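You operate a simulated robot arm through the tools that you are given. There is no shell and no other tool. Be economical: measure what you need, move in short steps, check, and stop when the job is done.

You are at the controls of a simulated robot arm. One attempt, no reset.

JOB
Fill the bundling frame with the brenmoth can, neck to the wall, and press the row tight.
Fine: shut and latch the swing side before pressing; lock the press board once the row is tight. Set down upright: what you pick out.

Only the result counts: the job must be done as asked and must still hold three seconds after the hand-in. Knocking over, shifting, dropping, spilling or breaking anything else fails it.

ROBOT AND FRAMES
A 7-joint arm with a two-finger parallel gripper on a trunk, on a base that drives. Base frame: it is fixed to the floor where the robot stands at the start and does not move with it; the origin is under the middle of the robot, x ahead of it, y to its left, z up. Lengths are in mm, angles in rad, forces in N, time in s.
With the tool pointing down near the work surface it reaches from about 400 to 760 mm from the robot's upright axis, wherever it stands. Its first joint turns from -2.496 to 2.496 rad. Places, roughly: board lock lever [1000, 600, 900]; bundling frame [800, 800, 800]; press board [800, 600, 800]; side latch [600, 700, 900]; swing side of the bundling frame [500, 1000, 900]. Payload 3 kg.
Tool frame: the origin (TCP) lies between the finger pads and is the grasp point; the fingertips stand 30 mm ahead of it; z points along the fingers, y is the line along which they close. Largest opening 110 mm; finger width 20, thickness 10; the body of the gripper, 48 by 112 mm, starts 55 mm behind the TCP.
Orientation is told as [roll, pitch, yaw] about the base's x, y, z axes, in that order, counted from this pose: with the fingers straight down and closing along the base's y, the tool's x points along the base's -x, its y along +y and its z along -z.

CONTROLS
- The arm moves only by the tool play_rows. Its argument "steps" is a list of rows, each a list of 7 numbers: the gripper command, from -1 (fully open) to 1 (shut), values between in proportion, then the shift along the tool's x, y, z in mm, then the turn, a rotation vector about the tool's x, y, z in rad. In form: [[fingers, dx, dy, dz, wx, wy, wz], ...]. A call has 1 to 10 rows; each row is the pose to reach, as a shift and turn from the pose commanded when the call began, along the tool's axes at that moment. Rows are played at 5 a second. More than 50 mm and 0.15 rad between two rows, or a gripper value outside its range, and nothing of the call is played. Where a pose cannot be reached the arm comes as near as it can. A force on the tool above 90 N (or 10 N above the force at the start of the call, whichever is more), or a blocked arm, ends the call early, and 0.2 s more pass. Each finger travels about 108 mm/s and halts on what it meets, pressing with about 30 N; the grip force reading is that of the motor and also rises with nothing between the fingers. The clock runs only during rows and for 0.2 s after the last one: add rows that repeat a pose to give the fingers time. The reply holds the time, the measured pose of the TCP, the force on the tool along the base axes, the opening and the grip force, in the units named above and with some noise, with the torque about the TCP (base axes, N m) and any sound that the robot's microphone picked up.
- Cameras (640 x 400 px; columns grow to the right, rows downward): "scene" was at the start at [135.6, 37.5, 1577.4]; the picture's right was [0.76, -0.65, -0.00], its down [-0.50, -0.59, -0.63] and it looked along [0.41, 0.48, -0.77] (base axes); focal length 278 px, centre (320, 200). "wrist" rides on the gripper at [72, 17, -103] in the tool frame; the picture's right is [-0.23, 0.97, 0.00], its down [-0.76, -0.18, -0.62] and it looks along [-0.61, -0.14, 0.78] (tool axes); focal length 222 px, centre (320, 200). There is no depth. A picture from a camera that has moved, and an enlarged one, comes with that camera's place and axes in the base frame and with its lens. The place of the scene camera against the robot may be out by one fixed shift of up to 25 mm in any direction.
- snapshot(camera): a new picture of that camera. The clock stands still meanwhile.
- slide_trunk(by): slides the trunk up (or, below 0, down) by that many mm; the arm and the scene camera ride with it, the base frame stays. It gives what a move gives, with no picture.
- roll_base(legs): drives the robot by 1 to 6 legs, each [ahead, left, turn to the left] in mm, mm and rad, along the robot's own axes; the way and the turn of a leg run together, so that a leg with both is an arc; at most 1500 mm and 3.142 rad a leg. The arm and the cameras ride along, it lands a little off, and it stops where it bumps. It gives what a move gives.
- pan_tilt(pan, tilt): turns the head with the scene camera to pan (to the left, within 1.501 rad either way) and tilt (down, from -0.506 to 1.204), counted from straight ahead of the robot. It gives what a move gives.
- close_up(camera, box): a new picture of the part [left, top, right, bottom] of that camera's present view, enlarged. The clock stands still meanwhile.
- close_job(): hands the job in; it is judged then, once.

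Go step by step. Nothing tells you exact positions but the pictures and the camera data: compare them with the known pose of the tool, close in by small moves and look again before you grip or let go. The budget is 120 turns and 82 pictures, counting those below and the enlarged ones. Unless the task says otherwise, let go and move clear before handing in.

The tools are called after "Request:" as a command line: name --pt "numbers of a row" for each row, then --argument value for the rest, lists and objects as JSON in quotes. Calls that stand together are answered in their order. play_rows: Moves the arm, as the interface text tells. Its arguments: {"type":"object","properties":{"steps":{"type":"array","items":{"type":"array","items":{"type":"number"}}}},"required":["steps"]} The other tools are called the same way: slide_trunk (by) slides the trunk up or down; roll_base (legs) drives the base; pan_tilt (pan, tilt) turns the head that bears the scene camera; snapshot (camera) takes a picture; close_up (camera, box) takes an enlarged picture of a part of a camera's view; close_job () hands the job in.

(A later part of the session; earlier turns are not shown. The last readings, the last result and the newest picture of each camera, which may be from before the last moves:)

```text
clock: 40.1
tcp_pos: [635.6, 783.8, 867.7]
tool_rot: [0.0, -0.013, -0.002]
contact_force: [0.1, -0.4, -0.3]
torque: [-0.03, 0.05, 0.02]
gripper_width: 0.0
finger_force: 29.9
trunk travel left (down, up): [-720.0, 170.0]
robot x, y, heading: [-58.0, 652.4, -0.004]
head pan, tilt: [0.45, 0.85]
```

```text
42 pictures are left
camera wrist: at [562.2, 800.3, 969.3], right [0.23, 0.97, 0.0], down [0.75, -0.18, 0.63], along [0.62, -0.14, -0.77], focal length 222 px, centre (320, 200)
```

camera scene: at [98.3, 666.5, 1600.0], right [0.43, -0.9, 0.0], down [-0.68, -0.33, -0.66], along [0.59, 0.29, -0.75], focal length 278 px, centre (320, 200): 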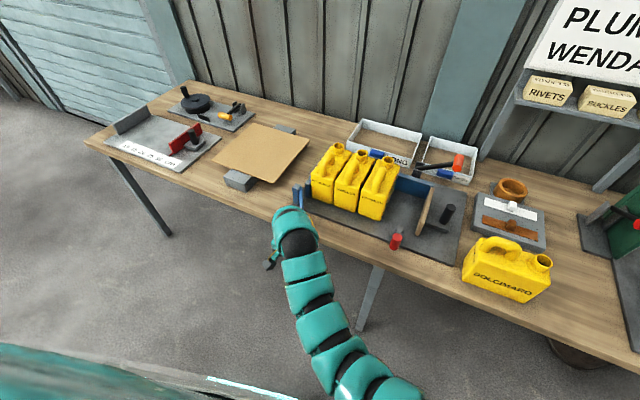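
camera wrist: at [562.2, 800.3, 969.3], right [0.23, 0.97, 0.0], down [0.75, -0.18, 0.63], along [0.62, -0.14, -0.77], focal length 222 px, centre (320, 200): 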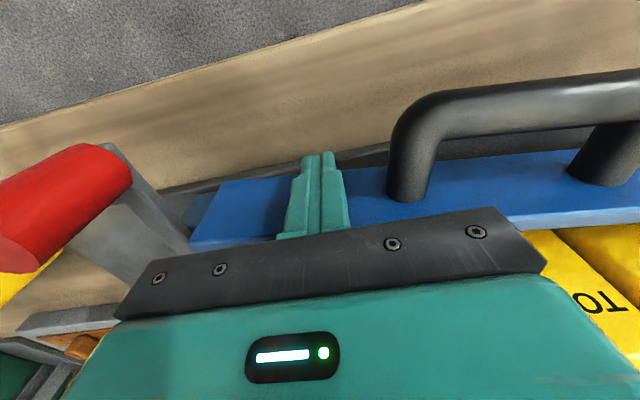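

Request:
play_rows --pt "1 -6 0 0 0 0 0" --pt "1 -12 0 0 0 0 0" --pt "1 -16 0 0 0 0 0" --pt "1 -20 0 0 0 0 0" --pt "1 -20 0 0 0 0 0"

Request:
snapshot --camera "wrist"

Request:
close_up --camera "scene" --box '[250, 120, 490, 280]'

```text
clock: 41.3
tcp_pos: [654.1, 783.7, 867.0]
tool_rot: [0.001, -0.012, -0.002]
contact_force: [-0.6, 0.0, 0.7]
torque: [0.03, -0.01, -0.01]
gripper_width: 0.1
finger_force: 29.9
trunk travel left (down, up): [-720.0, 170.0]
robot x, y, heading: [-59.1, 652.2, 0.004]
head pan, tilt: [0.45, 0.85]
```

```text
41 pictures are left
camera wrist: at [582.1, 800.1, 969.5], right [0.23, 0.97, 0.0], down [0.75, -0.18, 0.63], along [0.62, -0.14, -0.78], focal length 222 px, centre (320, 200)
```

wrist: 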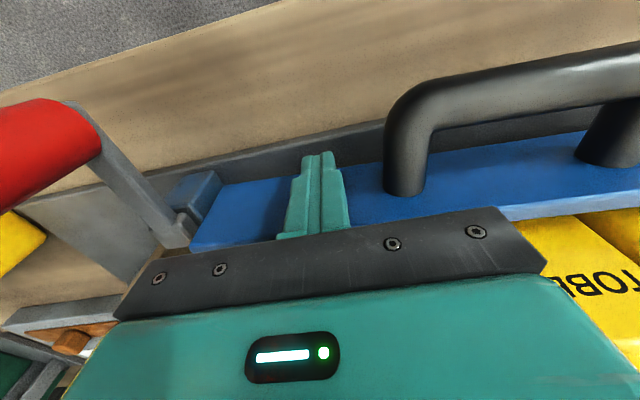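

```text
2.50 times, centred on (370, 200) of scene
camera zoom: at [98.6, 666.0, 1599.9], right [0.43, -0.9, 0.0], down [-0.68, -0.33, -0.66], along [0.59, 0.29, -0.75], focal length 696 px, centre (195, 200)
```

zoom: 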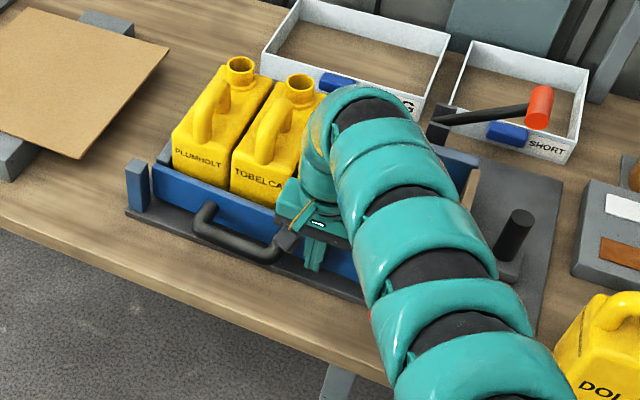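

Request:
play_rows --pt "1 -5 0 0 0 0 0" --pt "1 -10 0 0 0 0 0" --pt "1 -15 0 0 0 0 0" --pt "1 -15 0 0 0 0 0"

Request:
snapshot --camera "wrist"

```text
clock: 42.3
tcp_pos: [655.3, 784.1, 866.0]
tool_rot: [0.001, -0.01, -0.001]
contact_force: [-0.1, -0.1, -0.6]
torque: [0.0, -0.02, 0.0]
gripper_width: 0.0
finger_force: 30.2
out of reach, approached as far as the arm can: row 1, 2, 3, 4
trunk travel left (down, up): [-720.0, 170.0]
robot x, y, heading: [-58.2, 654.3, 0.003]
head pan, tilt: [0.45, 0.85]
```

```text
39 pictures are left
camera wrist: at [582.1, 800.2, 969.4], right [0.23, 0.97, 0.0], down [0.75, -0.18, 0.63], along [0.62, -0.14, -0.78], focal length 222 px, centre (320, 200)
```

wrist: 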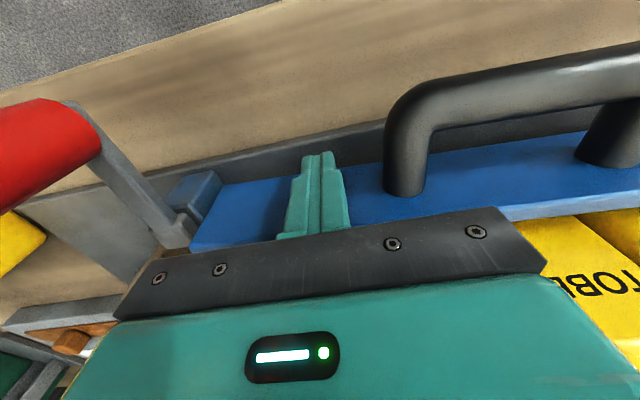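

The arm is at its reach limit. I'll back the hand off, drive closer and push again.

Request:
play_rows --pt "1 30 0 0 0 0 0" --pt "1 60 0 0 0 0 0" --pt "1 100 0 0 0 0 0" --pt "1 140 0 0 0 0 0" --pt "1 140 0 0 0 0 0"

Request:
roll_base --legs '[[120, 0, 0]]'

Request:
snapshot --camera "wrist"

Request:
snapshot --camera "scene"

```text
clock: 43.5
tcp_pos: [518.2, 781.5, 864.0]
tool_rot: [0.0, -0.011, -0.004]
contact_force: [-0.3, 0.7, -0.3]
torque: [0.0, 0.0, -0.01]
gripper_width: 0.1
finger_force: 30.2
trunk travel left (down, up): [-720.0, 170.0]
robot x, y, heading: [-57.6, 650.7, -0.001]
head pan, tilt: [0.45, 0.85]
```

```text
clock: 44.7
tcp_pos: [639.5, 784.9, 862.9]
tool_rot: [-0.001, -0.007, 0.0]
contact_force: [0.2, -0.8, -1.0]
torque: [-0.03, 0.02, 0.01]
gripper_width: 0.3
finger_force: 30.0
trunk travel left (down, up): [-720.0, 170.0]
robot x, y, heading: [62.3, 651.9, -0.001]
head pan, tilt: [0.45, 0.85]
```

```text
38 pictures are left
camera wrist: at [566.8, 800.9, 965.3], right [0.23, 0.97, 0.0], down [0.76, -0.18, 0.63], along [0.61, -0.14, -0.78], focal length 222 px, centre (320, 200)
```

wrist: 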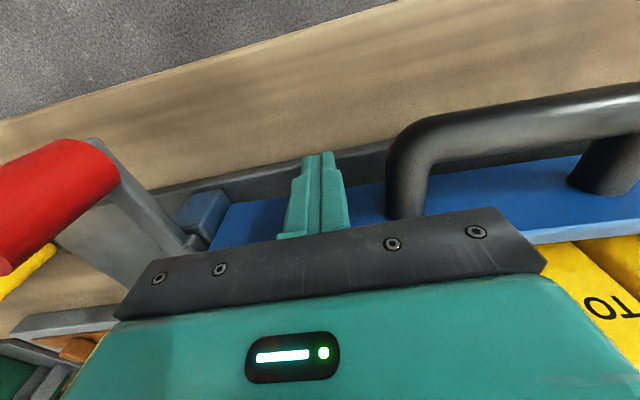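

```text
37 pictures are left
camera scene: at [222.0, 665.9, 1599.7], right [0.43, -0.9, 0.0], down [-0.68, -0.33, -0.66], along [0.59, 0.29, -0.75], focal length 278 px, centre (320, 200)
```

scene: 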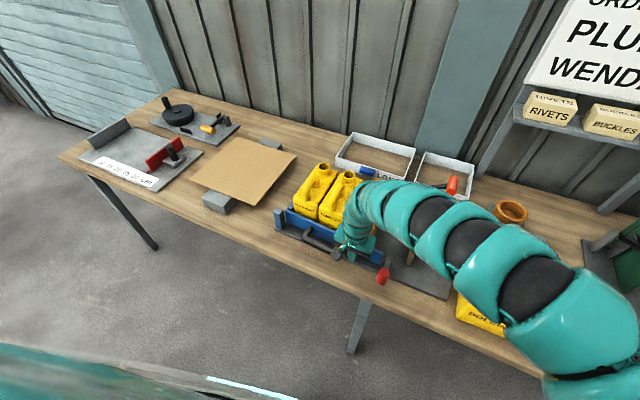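

Request:
play_rows --pt "1 -8 0 0 0 0 0" --pt "1 -16 0 0 0 0 0" --pt "1 -20 0 0 0 0 0" --pt "1 -24 0 0 0 0 0" --pt "1 -28 0 0 0 0 0" --pt "1 -28 0 0 0 0 0"

Request:
snapshot --camera "wrist"

```text
clock: 46.1
tcp_pos: [660.0, 785.3, 867.0]
tool_rot: [-0.003, -0.011, 0.0]
contact_force: [-45.2, -4.7, 8.7]
torque: [0.23, -3.09, -0.14]
gripper_width: 0.0
finger_force: 30.0
trunk travel left (down, up): [-720.0, 170.0]
robot x, y, heading: [63.4, 651.6, -0.002]
head pan, tilt: [0.45, 0.85]
```

```text
36 pictures are left
camera wrist: at [587.5, 801.0, 968.4], right [0.23, 0.97, 0.0], down [0.75, -0.18, 0.63], along [0.62, -0.14, -0.77], focal length 222 px, centre (320, 200)
```

wrist: 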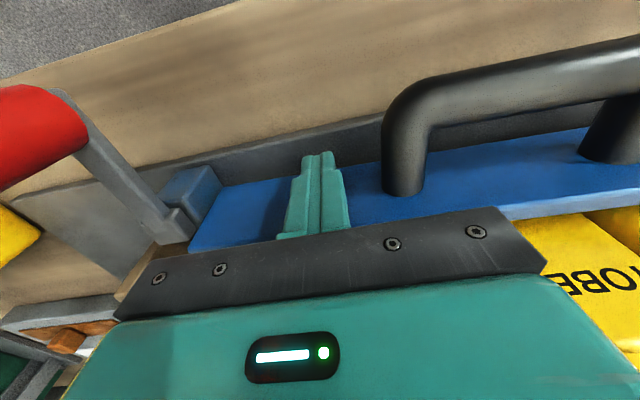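

A firm stop at x=660 with 45 N, so the side is shut. I'll back off and look at the latch.

Request:
play_rows --pt "1 15 0 0 0 0 0" --pt "1 30 0 -20 0 0 0" --pt "1 45 0 -60 0 0 0" --pt "1 55 -30 -85 0 0 0" --pt "1 60 -60 -90 0 0 0" --pt "1 60 -60 -90 0 0 0"

Request:
snapshot --camera "wrist"

Request:
close_up --camera "scene" --box '[260, 150, 480, 310]'

```text
clock: 47.5
tcp_pos: [665.3, 778.0, 923.5]
tool_rot: [0.0, -0.001, 0.016]
contact_force: [-46.1, 8.7, 21.3]
torque: [-0.48, -4.0, 0.29]
gripper_width: 0.0
finger_force: 29.9
out of reach, approached as far as the arm can: row 2, 3, 4, 5, 6
trunk travel left (down, up): [-720.0, 170.0]
robot x, y, heading: [60.2, 656.3, 0.004]
head pan, tilt: [0.45, 0.85]
stopped in row 6: the force on the tool passed its limit at 93 N (the readings are from after the stop); the commanded pose is now the measured one
```

```text
35 pictures are left
camera wrist: at [594.2, 794.3, 1026.8], right [0.21, 0.98, 0.0], down [0.76, -0.16, 0.63], along [0.61, -0.13, -0.78], focal length 222 px, centre (320, 200)
```

wrist: 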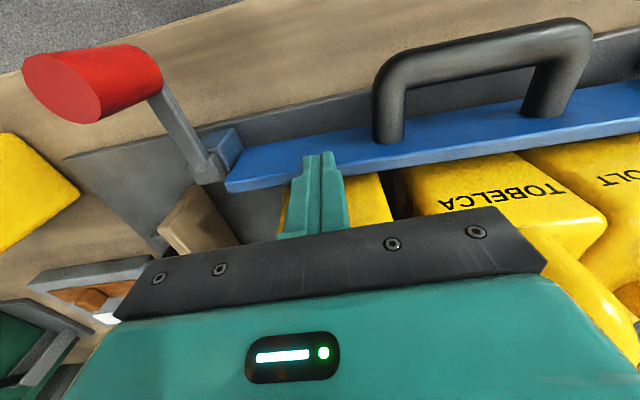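

```text
2.50 times, centred on (370, 230) of scene
camera zoom: at [209.3, 668.6, 1600.9], right [0.44, -0.9, 0.0], down [-0.67, -0.33, -0.66], along [0.6, 0.29, -0.75], focal length 696 px, centre (195, 125)
```

zoom: 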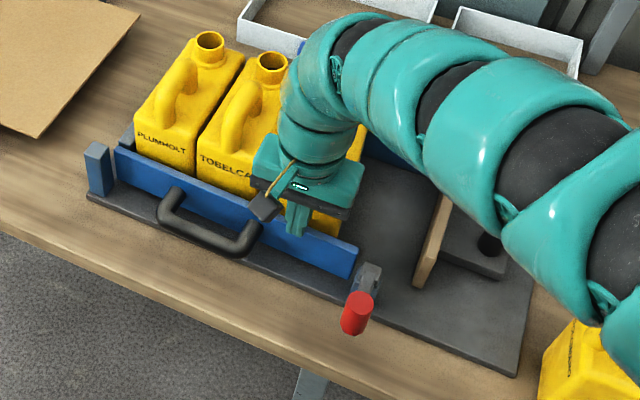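

The hand got too close to the robot for its reach and pushed forward over the side. I'll back the base off straight, which pulls the hand away in -x.

Request:
roll_base --legs '[[-100, 0, 0]]'

Request:
snapshot --camera "wrist"

Request:
close_up --camera "scene" --box '[280, 120, 500, 280]'

```text
clock: 48.7
tcp_pos: [575.1, 773.2, 921.4]
tool_rot: [-0.002, -0.003, 0.006]
contact_force: [-0.3, 1.3, 0.0]
torque: [0.0, -0.01, -0.03]
gripper_width: 0.0
finger_force: 30.1
trunk travel left (down, up): [-720.0, 170.0]
robot x, y, heading: [-37.5, 655.4, -0.004]
head pan, tilt: [0.45, 0.85]
```

```text
33 pictures are left
camera wrist: at [502.3, 788.9, 1024.8], right [0.22, 0.98, 0.0], down [0.76, -0.17, 0.63], along [0.61, -0.14, -0.78], focal length 222 px, centre (320, 200)
```

wrist: 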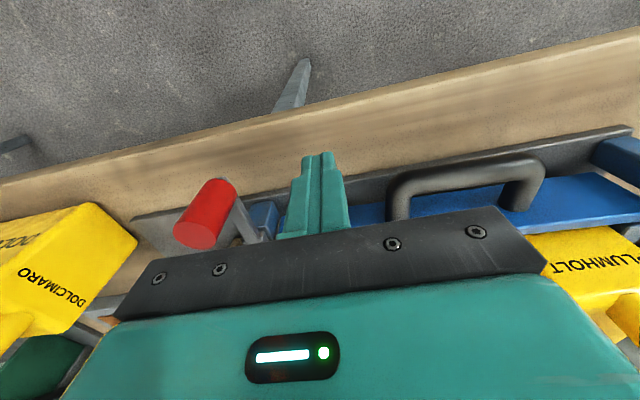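

```text
2.50 times, centred on (390, 200) of scene
camera zoom: at [116.0, 666.2, 1600.1], right [0.44, -0.9, 0.0], down [-0.68, -0.33, -0.66], along [0.59, 0.29, -0.75], focal length 696 px, centre (145, 200)
```

zoom: 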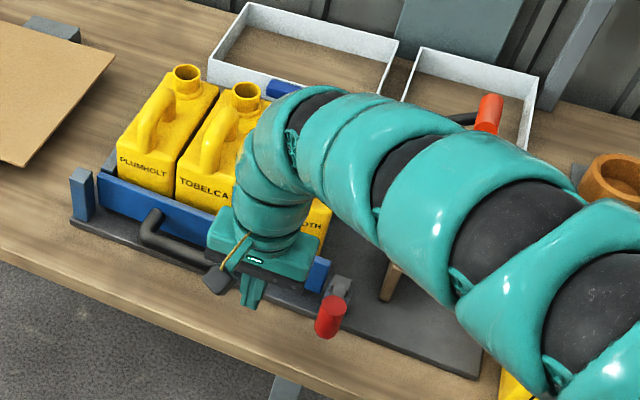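

Everything stands as before. The latch knob is a vertical red cylinder at about (592, 678), z 869–917, on an arm pivoting near (671, 676). I'll raise the trunk and move right to see it clearly.

Request:
slide_trunk --by 165

Request:
play_rows --pt "1 0 -40 0 0 0 0" --pt "1 0 -80 0 0 0 0" --pt "1 0 -120 0 0 0 0" --pt "1 0 -160 0 0 0 0" --pt "1 0 -200 0 0 0 0" --pt "1 0 -200 40 0 0 0" --pt "1 0 -200 80 0 0 0" --pt "1 0 -200 80 0 0 0"

Request:
snapshot --camera "wrist"

Request:
snapshot --camera "scene"

```text
clock: 50.6
tcp_pos: [575.6, 772.5, 1086.4]
tool_rot: [-0.001, -0.003, 0.007]
contact_force: [0.6, 0.1, 0.1]
torque: [0.01, 0.01, -0.01]
gripper_width: 0.0
finger_force: 30.5
trunk travel left (down, up): [-885.0, 5.0]
robot x, y, heading: [-37.0, 654.0, -0.004]
head pan, tilt: [0.45, 0.85]
```

```text
clock: 52.4
tcp_pos: [591.8, 575.4, 991.5]
tool_rot: [-0.002, -0.003, 0.007]
contact_force: [0.8, 0.0, -0.3]
torque: [-0.02, 0.02, 0.02]
gripper_width: 0.2
finger_force: 30.1
out of reach, approached as far as the arm can: row 1, 2, 3, 4, 5, 6, 7, 8
trunk travel left (down, up): [-885.0, 5.0]
robot x, y, heading: [-39.1, 653.3, -0.003]
head pan, tilt: [0.45, 0.85]
```

```text
31 pictures are left
camera wrist: at [519.4, 591.0, 1095.6], right [0.22, 0.98, 0.0], down [0.76, -0.17, 0.62], along [0.61, -0.14, -0.78], focal length 222 px, centre (320, 200)
```

wrist: 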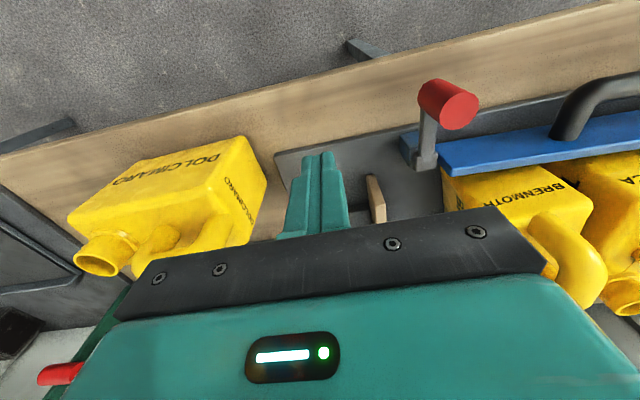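

```text
30 pictures are left
camera scene: at [117.6, 666.5, 1764.9], right [0.44, -0.9, 0.0], down [-0.68, -0.33, -0.66], along [0.59, 0.29, -0.75], focal length 278 px, centre (320, 200)
```

scene: 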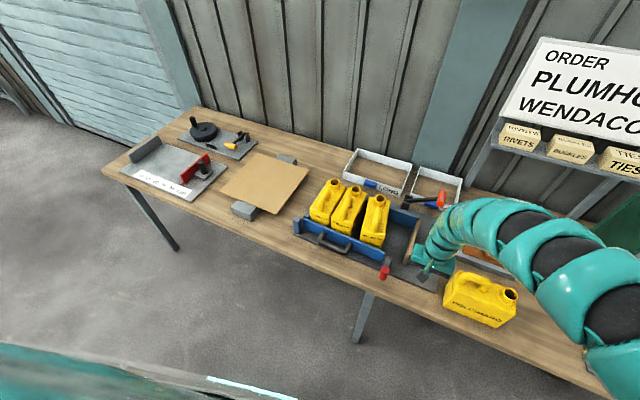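

Request:
close_up --camera "wrist" --box '[360, 60, 520, 220]'

Request:
close_up --camera "scene" --box '[290, 170, 450, 290]'

```text
2.50 times, centred on (440, 140) of wrist
camera zoom: at [519.4, 591.0, 1095.6], right [0.22, 0.98, 0.0], down [0.76, -0.17, 0.62], along [0.61, -0.14, -0.78], focal length 555 px, centre (20, 350)
```

zoom: 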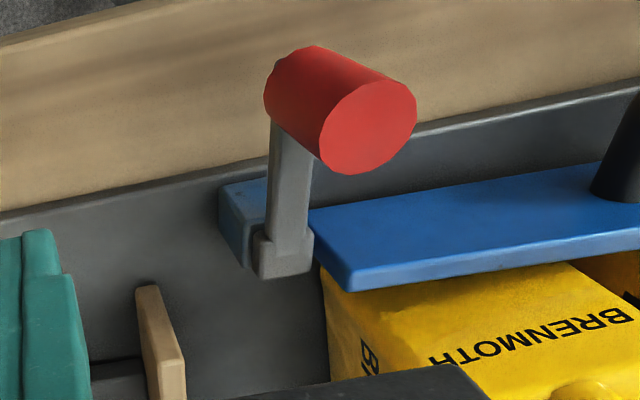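

```text
3.33 times, centred on (370, 230) of scene
camera zoom: at [117.6, 666.5, 1764.9], right [0.44, -0.9, 0.0], down [-0.68, -0.33, -0.66], along [0.59, 0.29, -0.75], focal length 928 px, centre (153, 100)
```

zoom: 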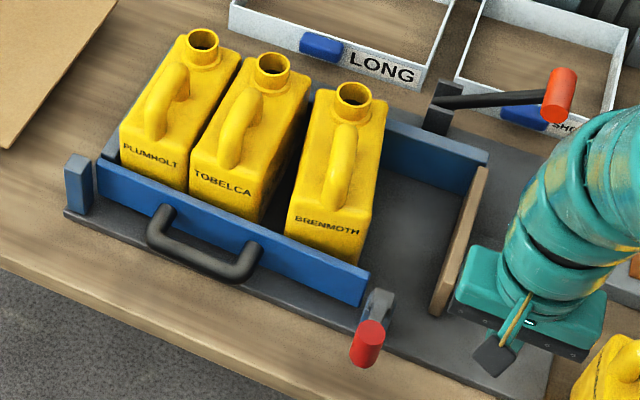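

The latch arm pivots about a vertical axis near (662, 683), in front of the side. The knob has to sweep from -x round to +y, across the side's outer face. I'll bring the closed fingers down on the -y side of the knob.

Request:
play_rows --pt "1 0 35 0 0 0 0" --pt "1 0 62 0 0 0 0" --pt "1 0 62 30 0 0 0" --pt "1 0 62 60 0 0 0" --pt "1 0 62 78 0 0 0" --pt "1 0 62 78 0 0 0"

Request:
snapshot --camera "wrist"

```text
clock: 53.8
tcp_pos: [592.2, 637.7, 916.5]
tool_rot: [-0.001, -0.004, 0.008]
contact_force: [0.2, -0.2, 0.3]
torque: [0.01, 0.04, 0.01]
gripper_width: 0.2
finger_force: 30.1
trunk travel left (down, up): [-885.0, 5.0]
robot x, y, heading: [-35.0, 654.3, 0.001]
head pan, tilt: [0.45, 0.85]
```

```text
27 pictures are left
camera wrist: at [519.5, 653.6, 1018.8], right [0.22, 0.98, 0.0], down [0.76, -0.17, 0.63], along [0.61, -0.14, -0.78], focal length 222 px, centre (320, 200)
```

wrist: 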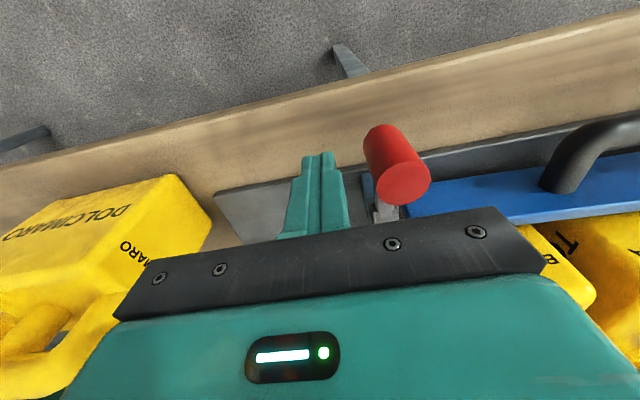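

Request:
play_rows --pt "1 0 15 0 0 0 0" --pt "1 3 30 0 0 0 0" --pt "1 4 45 0 0 0 0" --pt "1 1 65 0 0 0 0" --pt "1 -3 76 0 0 0 0" --pt "1 -8 86 0 0 0 0" --pt "1 -15 94 0 0 0 0" --pt "1 -22 101 0 0 0 0" --pt "1 -22 101 0 0 0 0"

Request:
snapshot --camera "wrist"

```text
clock: 55.8
tcp_pos: [608.3, 736.8, 915.7]
tool_rot: [-0.004, 0.003, 0.007]
contact_force: [-23.0, -9.4, -9.0]
torque: [-0.02, 0.0, 0.16]
gripper_width: 0.0
finger_force: 29.9
trunk travel left (down, up): [-885.0, 5.0]
robot x, y, heading: [-40.6, 652.0, -0.001]
head pan, tilt: [0.45, 0.85]
```

```text
26 pictures are left
camera wrist: at [536.8, 753.7, 1017.8], right [0.22, 0.98, 0.0], down [0.76, -0.17, 0.62], along [0.61, -0.14, -0.78], focal length 222 px, centre (320, 200)
```

wrist: 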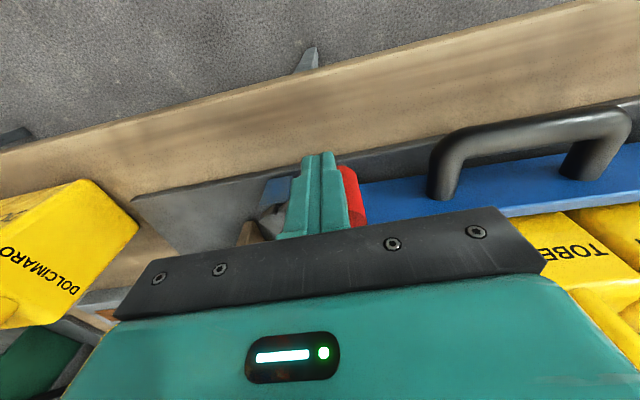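

The lever is turning. I'll finish the arc, mostly in +x.

Request:
play_rows --pt "1 -5 4 0 0 0 0" --pt "1 -10 8 0 0 0 0" --pt "1 -15 11 0 0 0 0" --pt "1 -20 13 0 0 0 0" --pt "1 -25 14 0 0 0 0" --pt "1 -29 15 0 0 0 0" --pt "1 -29 15 0 0 0 0"

Request:
snapshot --camera "wrist"

```text
clock: 56.5
tcp_pos: [608.8, 741.7, 910.6]
tool_rot: [-0.02, 0.029, 0.004]
contact_force: [-38.2, -14.1, 14.6]
torque: [0.22, -0.59, 0.07]
gripper_width: 0.0
finger_force: 29.7
trunk travel left (down, up): [-885.0, 5.0]
robot x, y, heading: [-38.1, 654.2, -0.005]
head pan, tilt: [0.45, 0.85]
stopped in row 3: the force on the tool passed its limit at 99 N (the readings are from after the stop); the commanded pose is now the measured one
```

```text
25 pictures are left
camera wrist: at [540.0, 759.6, 1015.1], right [0.22, 0.97, -0.02], down [0.78, -0.16, 0.6], along [0.58, -0.15, -0.8], focal length 222 px, centre (320, 200)
```

wrist: 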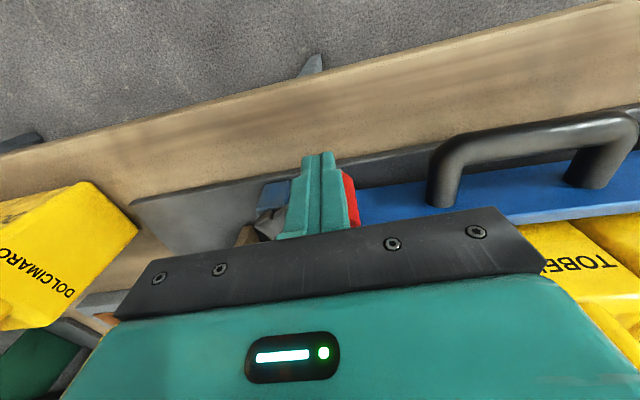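

It is blocked; perhaps the lever is at its stop. I'll back off and look at it.

Request:
play_rows --pt "1 5 -15 -5 0 0 0" --pt "1 5 -40 -20 0 0 0" --pt "1 5 -70 -50 0 0 0" --pt "1 5 -105 -75 0 0 0" --pt "1 5 -140 -80 0 0 0"

Request:
close_up --camera "scene" --box '[310, 190, 450, 290]'

Request:
snapshot --camera "wrist"

```text
clock: 57.7
tcp_pos: [613.6, 602.5, 992.1]
tool_rot: [-0.013, 0.019, 0.007]
contact_force: [0.4, -0.9, 1.4]
torque: [-0.02, 0.01, -0.02]
gripper_width: 0.0
finger_force: 30.3
trunk travel left (down, up): [-885.0, 5.0]
robot x, y, heading: [-36.0, 656.5, 0.003]
head pan, tilt: [0.45, 0.85]
```

```text
4.00 times, centred on (380, 240) of scene
camera zoom: at [116.4, 664.5, 1765.0], right [0.43, -0.9, 0.0], down [-0.68, -0.33, -0.66], along [0.59, 0.29, -0.75], focal length 1114 px, centre (80, 40)
```

zoom: 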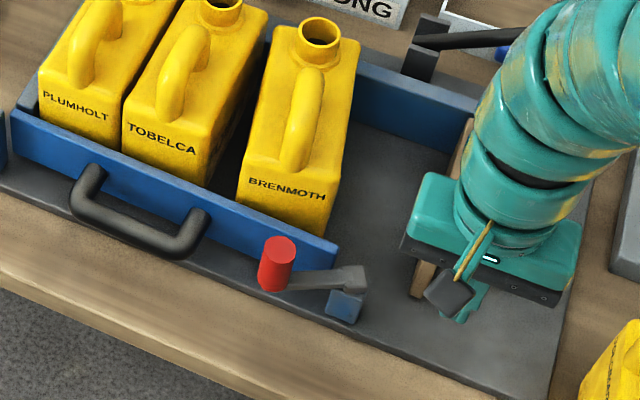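

```text
23 pictures are left
camera wrist: at [543.8, 620.9, 1096.1], right [0.22, 0.98, -0.02], down [0.77, -0.16, 0.61], along [0.59, -0.15, -0.79], focal length 222 px, centre (320, 200)
```

wrist: 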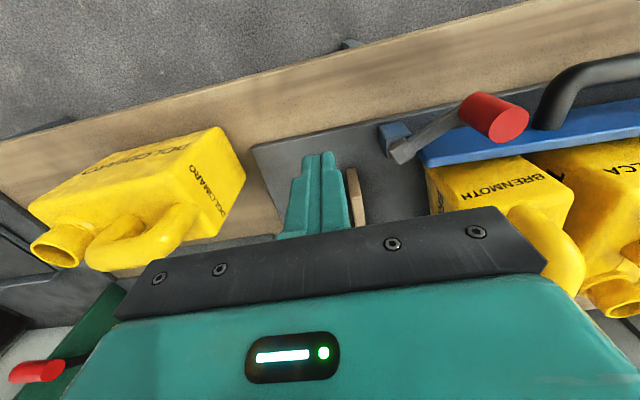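

The lever lies across the outer face, turned about 68°. I need to judge whether that is fully home, so I'll take a closer look.

Request:
close_up --camera "scene" --box '[340, 220, 410, 270]'

Request:
close_up --camera "wrist" --box '[370, 60, 580, 200]'

```text
8.00 times, centred on (375, 245) of scene
camera zoom: at [116.4, 664.5, 1765.0], right [0.43, -0.9, 0.0], down [-0.68, -0.33, -0.66], along [0.59, 0.29, -0.75], focal length 2228 px, centre (-120, -160)
```

zoom: 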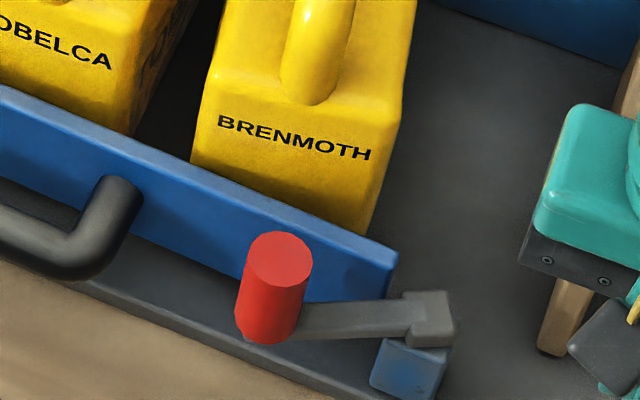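

```text
2.86 times, centred on (475, 130) of wrist
camera zoom: at [543.8, 620.9, 1096.1], right [0.22, 0.98, -0.02], down [0.77, -0.16, 0.61], along [0.59, -0.15, -0.79], focal length 635 px, centre (-123, 400)
```

zoom: 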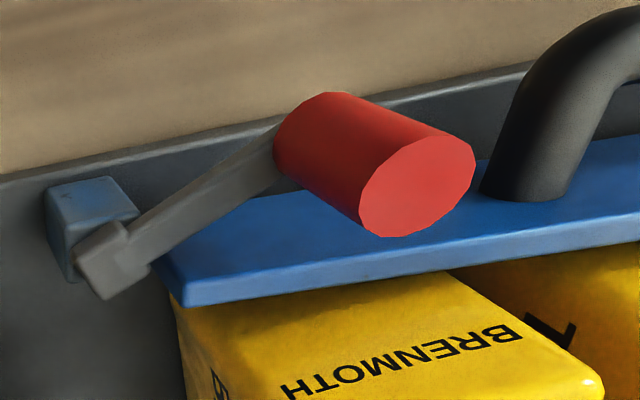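

The lever stops hard at about 68° across the side. To be sure the side is fully home, I'll touch its outer face again at y≈787; last time it stopped at x=660.

Request:
play_rows --pt "1 12 45 0 0 0 0" --pt "1 12 92 0 0 0 0" --pt "1 12 140 0 0 0 0" --pt "1 12 185 0 0 0 0" --pt "1 2 185 40 0 0 0" --pt "1 0 185 80 0 0 0" --pt "1 0 185 112 0 0 0" --pt "1 0 185 112 0 0 0"

Request:
play_rows --pt "1 -12 0 0 0 0 0" --pt "1 -24 0 0 0 0 0" --pt "1 -30 0 0 0 0 0" --pt "1 -36 0 0 0 0 0" --pt "1 -42 0 0 0 0 0" --pt "1 -42 0 0 0 0 0"

Request:
snapshot --camera "wrist"

```text
clock: 59.5
tcp_pos: [601.5, 786.3, 894.8]
tool_rot: [-0.015, 0.021, 0.005]
contact_force: [0.3, -0.2, -0.6]
torque: [0.03, 0.0, -0.01]
gripper_width: 0.1
finger_force: 29.3
out of reach, approached as far as the arm can: row 7, 8
trunk travel left (down, up): [-885.0, 5.0]
robot x, y, heading: [-42.4, 650.4, -0.0]
head pan, tilt: [0.45, 0.85]
```

```text
clock: 60.9
tcp_pos: [606.0, 788.0, 908.8]
tool_rot: [-0.014, 0.02, 0.005]
contact_force: [1.0, 0.7, -0.7]
torque: [0.02, 0.02, 0.01]
gripper_width: 0.0
finger_force: 29.8
out of reach, approached as far as the arm can: row 1, 2, 3, 4, 5, 6
trunk travel left (down, up): [-885.0, 5.0]
robot x, y, heading: [-37.8, 655.6, -0.003]
head pan, tilt: [0.45, 0.85]
```

```text
20 pictures are left
camera wrist: at [536.3, 804.6, 1013.7], right [0.22, 0.97, -0.02], down [0.77, -0.17, 0.61], along [0.59, -0.15, -0.79], focal length 222 px, centre (320, 200)
```

wrist: 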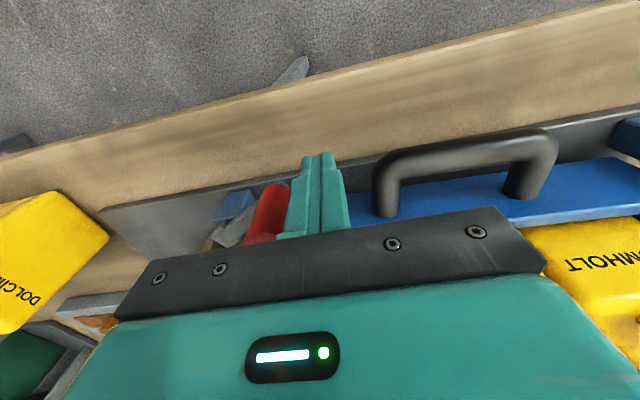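

I hit the reach limit here, so the lever may have stopped short for the same reason. I'll shift right, drive a bit nearer, lower the trunk and push the knob again with margin.

Request:
play_rows --pt "1 0 0 -30 0 0 0" --pt "1 0 -20 -60 0 0 0" --pt "1 0 -60 -70 0 0 0" --pt "1 0 -105 -70 0 0 0" --pt "1 0 -150 -70 0 0 0" --pt "1 0 -160 -70 0 0 0"

Request:
roll_base --legs '[[50, 0, 0]]'

Request:
slide_trunk --by -65

```text
clock: 62.3
tcp_pos: [609.2, 628.2, 981.7]
tool_rot: [-0.013, 0.023, 0.005]
contact_force: [-0.4, 0.0, -0.4]
torque: [-0.01, 0.0, 0.01]
gripper_width: 0.2
finger_force: 29.4
trunk travel left (down, up): [-885.0, 5.0]
robot x, y, heading: [-40.4, 655.1, -0.003]
head pan, tilt: [0.45, 0.85]
```

```text
clock: 63.2
tcp_pos: [660.4, 626.7, 981.6]
tool_rot: [-0.013, 0.025, 0.003]
contact_force: [0.5, -0.1, -0.7]
torque: [0.01, 0.05, 0.0]
gripper_width: 0.0
finger_force: 29.9
trunk travel left (down, up): [-885.0, 5.0]
robot x, y, heading: [11.8, 657.0, 0.002]
head pan, tilt: [0.45, 0.85]
```

```text
clock: 64.2
tcp_pos: [660.4, 627.4, 917.3]
tool_rot: [-0.015, 0.02, 0.003]
contact_force: [-0.7, -0.4, -0.1]
torque: [0.0, -0.01, 0.02]
gripper_width: 0.0
finger_force: 29.7
trunk travel left (down, up): [-820.0, 70.0]
robot x, y, heading: [10.6, 651.2, -0.001]
head pan, tilt: [0.45, 0.85]
```

Request:
play_rows --pt "1 30 5 0 0 0 0" --pt "1 58 20 0 0 0 0" --pt "1 62 55 0 0 0 0" --pt "1 60 85 0 0 0 0" --pt "1 57 103 0 0 0 0" --pt "1 57 103 0 0 0 0"

Request:
snapshot --camera "wrist"

```text
clock: 65.7
tcp_pos: [602.2, 730.4, 917.7]
tool_rot: [-0.013, 0.021, 0.004]
contact_force: [-0.3, 0.5, 0.7]
torque: [0.0, 0.01, -0.01]
gripper_width: 0.1
finger_force: 30.1
trunk travel left (down, up): [-820.0, 70.0]
robot x, y, heading: [12.3, 652.0, -0.004]
head pan, tilt: [0.45, 0.85]
```

```text
19 pictures are left
camera wrist: at [532.3, 748.1, 1020.9], right [0.22, 0.97, -0.02], down [0.78, -0.17, 0.61], along [0.59, -0.15, -0.79], focal length 222 px, centre (320, 200)
```

wrist: 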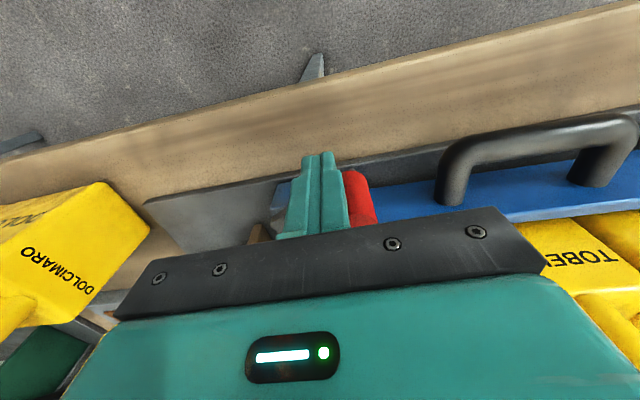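

Now I'll push the knob onward in small steps.

Request:
play_rows --pt "1 -5 6 0 0 0 0" --pt "1 -9 9 0 0 0 0" --pt "1 -12 11 0 0 0 0" --pt "1 -15 13 0 0 0 0" --pt "1 -18 15 0 0 0 0" --pt "1 -18 15 0 0 0 0"

```text
clock: 67.0
tcp_pos: [609.7, 741.0, 916.2]
tool_rot: [-0.017, 0.028, 0.003]
contact_force: [-70.9, -32.8, -19.3]
torque: [0.0, -0.16, 0.13]
gripper_width: 0.0
finger_force: 29.8
trunk travel left (down, up): [-820.0, 70.0]
robot x, y, heading: [11.8, 652.6, -0.006]
head pan, tilt: [0.45, 0.85]
```

The stop is at the same place with 78 N, so it is a real end stop. I'll re-check that the side is home, now within reach.

Request:
play_rows --pt "1 6 -6 0 0 0 0" --pt "1 6 -6 -40 0 0 0" --pt "1 6 15 -45 0 0 0" --pt "1 6 46 -40 0 0 0" --pt "1 6 46 0 0 0 0" --pt "1 0 46 38 0 0 0" --pt "1 -20 46 45 0 0 0" --pt "1 -28 46 45 0 0 0"

Request:
play_rows --pt "1 -6 0 0 0 0 0" --pt "1 -11 0 0 0 0 0" --pt "1 -15 0 0 0 0 0" --pt "1 -19 0 0 0 0 0" --pt "1 -19 0 0 0 0 0"

```text
clock: 68.7
tcp_pos: [631.5, 793.0, 881.2]
tool_rot: [-0.011, 0.01, 0.004]
contact_force: [-35.4, -8.8, 74.1]
torque: [-2.91, -2.08, -1.61]
gripper_width: 0.0
finger_force: 30.6
trunk travel left (down, up): [-820.0, 70.0]
robot x, y, heading: [12.5, 652.8, -0.003]
head pan, tilt: [0.45, 0.85]
stopped in row 8: the force on the tool passed its limit at 112 N (the readings are from after the stop); the commanded pose is now the measured one
```

```text
clock: 69.1
tcp_pos: [633.0, 794.5, 880.9]
tool_rot: [-0.011, 0.014, 0.004]
contact_force: [-31.9, -8.3, 66.5]
torque: [-2.55, -1.8, -1.45]
gripper_width: 0.0
finger_force: 30.0
trunk travel left (down, up): [-820.0, 70.0]
robot x, y, heading: [6.5, 652.1, -0.007]
head pan, tilt: [0.45, 0.85]
stopped in row 1: the force on the tool passed its limit at 97 N (the readings are from after the stop); the commanded pose is now the measured one
```

The gripper body is pressing on the knob. I'll lift off straight away.

Request:
play_rows --pt "1 0 0 -15 0 0 0" --pt "1 2 0 -40 0 0 0" --pt "1 2 0 -80 0 0 0" --pt "1 2 -40 -90 0 0 0" --pt "1 2 -85 -90 0 0 0" --pt "1 2 -130 -90 0 0 0" --pt "1 2 -170 -90 0 0 0"

Request:
snapshot --camera "wrist"

Request:
close_up --camera "scene" --box '[260, 190, 440, 310]'

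```text
clock: 70.7
tcp_pos: [653.3, 625.4, 950.3]
tool_rot: [-0.01, 0.023, 0.005]
contact_force: [0.4, -0.2, 0.2]
torque: [0.03, 0.0, 0.0]
gripper_width: 0.2
finger_force: 30.8
out of reach, approached as far as the arm can: row 6, 7
trunk travel left (down, up): [-820.0, 70.0]
robot x, y, heading: [7.9, 654.4, -0.002]
head pan, tilt: [0.45, 0.85]
```

```text
18 pictures are left
camera wrist: at [584.2, 643.5, 1055.5], right [0.22, 0.97, -0.02], down [0.78, -0.17, 0.61], along [0.59, -0.15, -0.79], focal length 222 px, centre (320, 200)
```

wrist: 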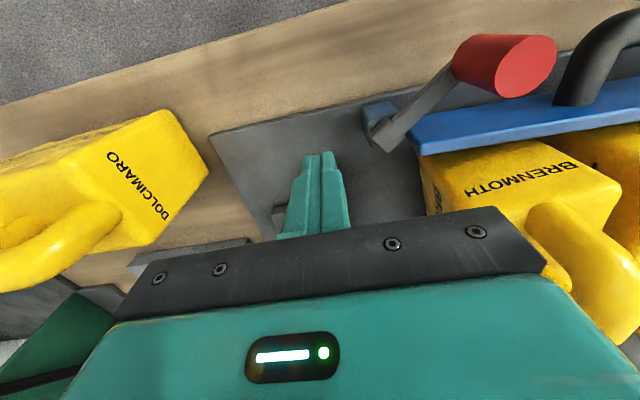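

```text
3.33 times, centred on (350, 250) of scene
camera zoom: at [166.5, 661.6, 1699.9], right [0.43, -0.9, 0.0], down [-0.68, -0.32, -0.66], along [0.59, 0.29, -0.75], focal length 928 px, centre (220, 33)
```

zoom: 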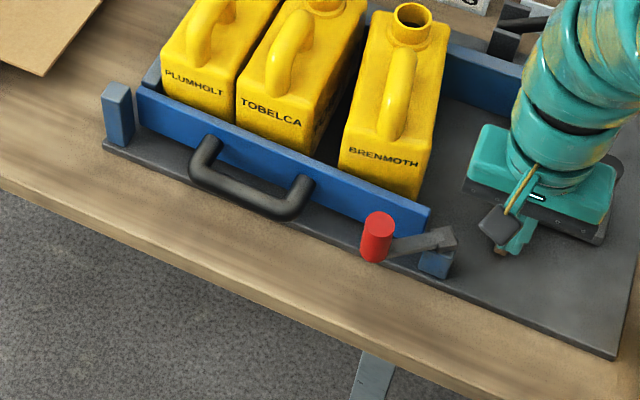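

The latch lever sits across the shut side, against its hard stop. Next is the press board: I'll drive closer and look at its handle post and the lock lever.

Request:
roll_base --legs '[[120, -40, 0]]'

Request:
play_rows --pt "1 10 -35 -20 0 0 0" --pt "1 20 -70 -40 0 0 0" --pt "1 30 -105 -50 0 0 0" --pt "1 30 -130 -50 0 0 0" --pt "1 30 -130 -50 0 0 0"

Request:
snapshot --camera "wrist"

Request:
snapshot --camera "scene"

```text
clock: 71.9
tcp_pos: [774.3, 587.9, 950.9]
tool_rot: [-0.011, 0.024, 0.006]
contact_force: [1.1, 0.0, 0.2]
torque: [0.03, 0.01, -0.01]
gripper_width: 0.0
finger_force: 29.4
trunk travel left (down, up): [-820.0, 70.0]
robot x, y, heading: [131.0, 609.6, -0.001]
head pan, tilt: [0.45, 0.85]
```

```text
clock: 73.1
tcp_pos: [793.1, 466.0, 951.0]
tool_rot: [-0.013, 0.022, 0.005]
contact_force: [0.4, 0.9, 0.3]
torque: [-0.02, -0.03, 0.0]
gripper_width: 0.0
finger_force: 29.8
out of reach, approached as far as the arm can: row 1, 2, 3, 4, 5
trunk travel left (down, up): [-820.0, 70.0]
robot x, y, heading: [130.8, 608.8, -0.001]
head pan, tilt: [0.45, 0.85]
```

```text
16 pictures are left
camera wrist: at [723.3, 483.8, 1055.7], right [0.22, 0.97, -0.02], down [0.78, -0.16, 0.61], along [0.59, -0.15, -0.79], focal length 222 px, centre (320, 200)
```

wrist: 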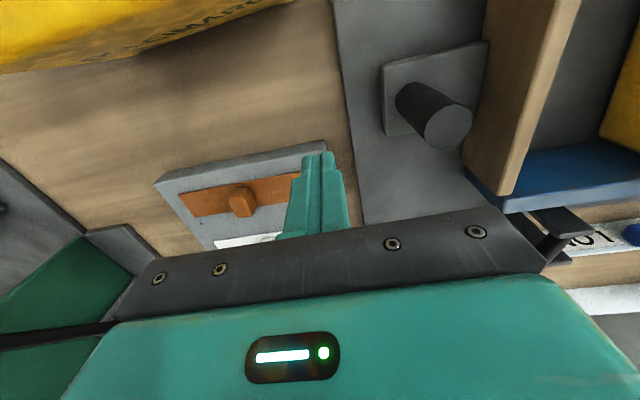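

```text
15 pictures are left
camera scene: at [284.4, 626.5, 1700.0], right [0.44, -0.9, 0.0], down [-0.68, -0.33, -0.66], along [0.59, 0.29, -0.75], focal length 278 px, centre (320, 200)
```

scene: 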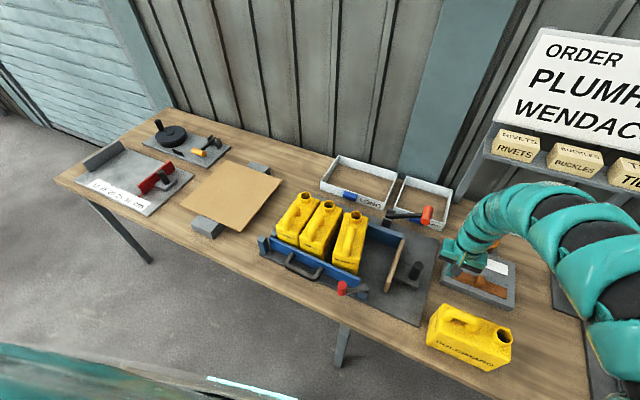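

The press post stands at about (801, 561), top z≈887, behind the wooden board. I'll bring the closed fingers down on its -y side.

Request:
play_rows --pt "1 -8 25 0 0 0 0" --pt "1 -8 52 0 0 0 0" --pt "1 -8 52 30 0 0 0" --pt "1 -8 52 60 0 0 0" --pt "1 -8 52 89 0 0 0" --pt "1 -8 52 89 0 0 0"

Request:
snapshot --camera "wrist"

```text
clock: 74.5
tcp_pos: [799.9, 518.5, 871.1]
tool_rot: [-0.013, 0.004, 0.005]
contact_force: [5.4, 0.1, 91.6]
torque: [3.09, 1.08, -0.19]
gripper_width: 0.3
finger_force: 30.2
trunk travel left (down, up): [-820.0, 70.0]
robot x, y, heading: [130.5, 610.9, 0.003]
head pan, tilt: [0.45, 0.85]
```

```text
14 pictures are left
camera wrist: at [727.7, 535.6, 973.5], right [0.22, 0.97, -0.01], down [0.76, -0.17, 0.62], along [0.61, -0.15, -0.78], focal length 222 px, centre (320, 200)
```

wrist: 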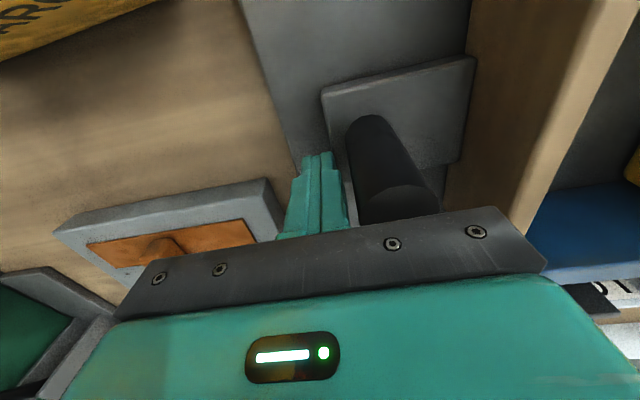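

The body touched the post's top, so the post is about 926 high. I'll raise 25 mm, then begin pressing in +y.

Request:
play_rows --pt "1 0 0 -28 0 0 0" --pt "1 0 0 -32 0 0 0" --pt "1 0 10 -32 0 0 0" --pt "1 0 20 -32 0 0 0" --pt "1 0 30 -32 0 0 0" --pt "1 0 40 -32 0 0 0" --pt "1 0 40 -32 0 0 0"

```text
clock: 76.1
tcp_pos: [799.4, 558.2, 891.3]
tool_rot: [-0.015, 0.023, 0.006]
contact_force: [-0.1, -2.0, 1.1]
torque: [0.04, -0.01, 0.0]
gripper_width: 0.1
finger_force: 29.8
trunk travel left (down, up): [-820.0, 70.0]
robot x, y, heading: [127.3, 611.5, -0.002]
head pan, tilt: [0.45, 0.85]
```

Request:
play_rows --pt "1 0 12 0 0 0 0" --pt "1 0 24 0 0 0 0" --pt "1 0 36 0 0 0 0" --pt "1 0 48 0 0 0 0" --pt "1 0 60 0 0 0 0" --pt "1 0 66 0 0 0 0" --pt "1 0 66 0 0 0 0"

Request:
close_up --camera "scene" --box '[250, 170, 460, 310]'

```text
clock: 77.7
tcp_pos: [798.7, 623.8, 890.3]
tool_rot: [-0.013, 0.022, 0.006]
contact_force: [0.2, -2.2, -1.4]
torque: [0.03, 0.01, 0.0]
gripper_width: 0.1
finger_force: 29.8
trunk travel left (down, up): [-820.0, 70.0]
robot x, y, heading: [126.0, 609.1, -0.0]
head pan, tilt: [0.45, 0.85]
```

```text
2.86 times, centred on (355, 240) of scene
camera zoom: at [285.3, 624.8, 1699.9], right [0.44, -0.9, 0.0], down [-0.68, -0.33, -0.66], along [0.59, 0.29, -0.75], focal length 796 px, centre (220, 86)
```

zoom: 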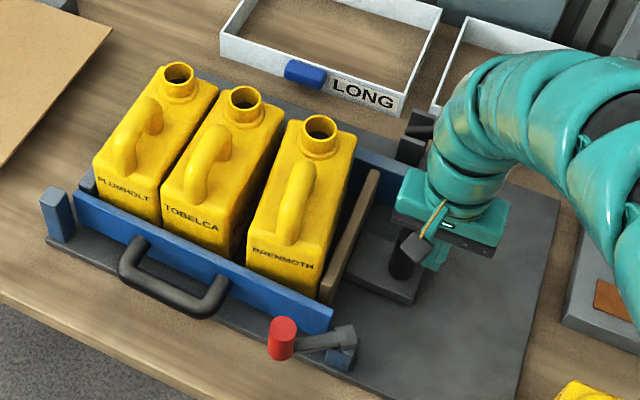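

The board is nearly at the can. I'll continue in fine steps, watching the force.

Request:
play_rows --pt "1 0 5 0 0 0 0" --pt "1 0 10 0 0 0 0" --pt "1 0 14 0 0 0 0" --pt "1 0 18 0 0 0 0" --pt "1 0 22 0 0 0 0" --pt "1 0 26 0 0 0 0" --pt "1 0 26 0 0 0 0"

```text
clock: 79.3
tcp_pos: [799.9, 648.9, 890.9]
tool_rot: [-0.014, 0.024, 0.003]
contact_force: [-1.2, -7.8, 2.9]
torque: [0.18, 0.02, 0.06]
gripper_width: 0.0
finger_force: 30.0
trunk travel left (down, up): [-820.0, 70.0]
robot x, y, heading: [129.8, 611.4, -0.003]
head pan, tilt: [0.45, 0.85]
```

Request:
play_rows --pt "1 0 4 0 0 0 0" --pt "1 0 8 0 0 0 0" --pt "1 0 11 0 0 0 0" --pt "1 0 14 0 0 0 0" --pt "1 0 17 0 0 0 0" --pt "1 0 17 0 0 0 0"

Request:
close_up --camera "scene" --box '[250, 170, 460, 310]'

```text
clock: 80.7
tcp_pos: [799.5, 650.5, 890.5]
tool_rot: [-0.013, 0.023, -0.002]
contact_force: [-11.4, -88.0, 3.6]
torque: [1.44, -0.08, 0.89]
gripper_width: 0.0
finger_force: 29.7
trunk travel left (down, up): [-820.0, 70.0]
robot x, y, heading: [133.7, 610.4, 0.003]
head pan, tilt: [0.45, 0.85]
```

```text
2.86 times, centred on (355, 240) of scene
camera zoom: at [282.8, 611.3, 1700.3], right [0.43, -0.9, -0.01], down [-0.68, -0.32, -0.66], along [0.6, 0.29, -0.75], focal length 796 px, centre (220, 86)
```

zoom: 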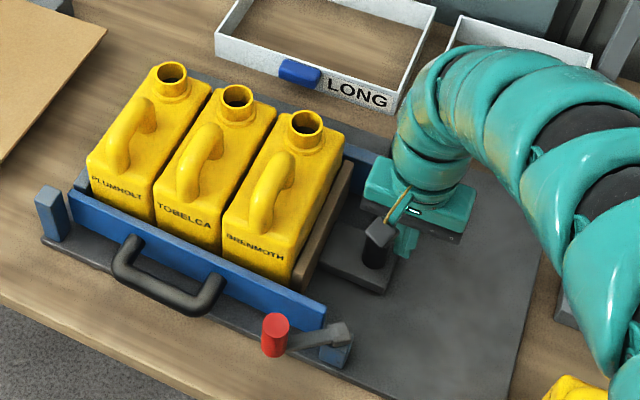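

The row is tight: 88 N at a hard stop, and the cans are touching. I'll back off the post, lift clear and look at the lock lever, which by my triangulation pivots near (962, 697, 876) with its handle near (957, 576, 957).

Request:
play_rows --pt "1 0 -10 0 0 0 0" --pt "1 0 -25 0 0 0 0" --pt "1 0 -40 -20 0 0 0" --pt "1 0 -60 -55 0 0 0" --pt "1 0 -100 -60 0 0 0" --pt "1 0 -145 -60 0 0 0" --pt "1 0 -190 -60 0 0 0" --pt "1 0 -230 -60 0 0 0"

Request:
pan_tilt --pan 0.1 --tilt 0.8

Request:
close_up --camera "scene" --box '[180, 110, 420, 270]'

```text
clock: 82.5
tcp_pos: [801.5, 435.8, 954.1]
tool_rot: [-0.013, 0.022, 0.007]
contact_force: [-0.5, -0.5, 0.0]
torque: [0.02, -0.01, 0.03]
gripper_width: 0.0
finger_force: 30.2
trunk travel left (down, up): [-820.0, 70.0]
robot x, y, heading: [127.0, 613.9, 0.002]
head pan, tilt: [0.45, 0.85]
```

```text
clock: 83.4
tcp_pos: [801.1, 437.6, 953.7]
tool_rot: [-0.013, 0.023, 0.006]
contact_force: [-0.2, -1.0, -0.2]
torque: [-0.01, 0.01, -0.01]
gripper_width: 0.1
finger_force: 29.9
trunk travel left (down, up): [-820.0, 70.0]
robot x, y, heading: [125.9, 614.2, -0.004]
head pan, tilt: [0.099, 0.799]
```

```text
2.50 times, centred on (300, 190) of scene
camera zoom: at [295.0, 598.8, 1704.0], right [0.1, -0.99, 0.0], down [-0.71, -0.07, -0.7], along [0.69, 0.07, -0.72], focal length 696 px, centre (370, 225)
```

zoom: 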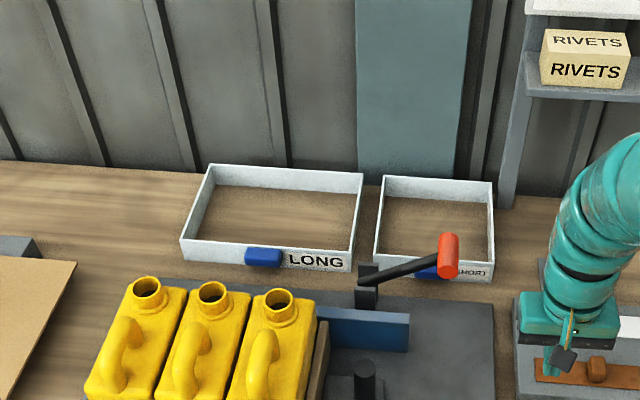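

The lever is raised, its handle lying along x near (945, 574, 955), with free space below, so locking should be a push down. I need to get nearer: I'll drive ahead with the hand high and watch for bumps.

Request:
slide_trunk --by 40

Request:
roll_base --legs '[[60, -30, 0]]'

Request:
roll_base --legs '[[40, 0, 0]]'

```text
clock: 84.2
tcp_pos: [798.6, 437.7, 992.8]
tool_rot: [-0.014, 0.021, 0.006]
contact_force: [-0.1, -0.1, -0.1]
torque: [0.0, -0.01, 0.01]
gripper_width: 0.0
finger_force: 30.0
trunk travel left (down, up): [-860.0, 30.0]
robot x, y, heading: [130.2, 612.5, -0.001]
head pan, tilt: [0.099, 0.799]
```

```text
clock: 85.2
tcp_pos: [862.6, 406.6, 993.0]
tool_rot: [-0.013, 0.026, 0.007]
contact_force: [0.3, -0.3, 0.4]
torque: [0.0, 0.03, 0.0]
gripper_width: 0.0
finger_force: 30.6
trunk travel left (down, up): [-860.0, 30.0]
robot x, y, heading: [185.2, 581.8, 0.002]
head pan, tilt: [0.099, 0.799]
```

```text
clock: 86.1
tcp_pos: [902.1, 406.4, 994.1]
tool_rot: [-0.014, 0.023, 0.005]
contact_force: [0.2, -0.1, -0.9]
torque: [0.0, 0.02, -0.02]
gripper_width: 0.1
finger_force: 30.1
trunk travel left (down, up): [-860.0, 30.0]
robot x, y, heading: [230.9, 583.9, 0.003]
head pan, tilt: [0.099, 0.799]
```

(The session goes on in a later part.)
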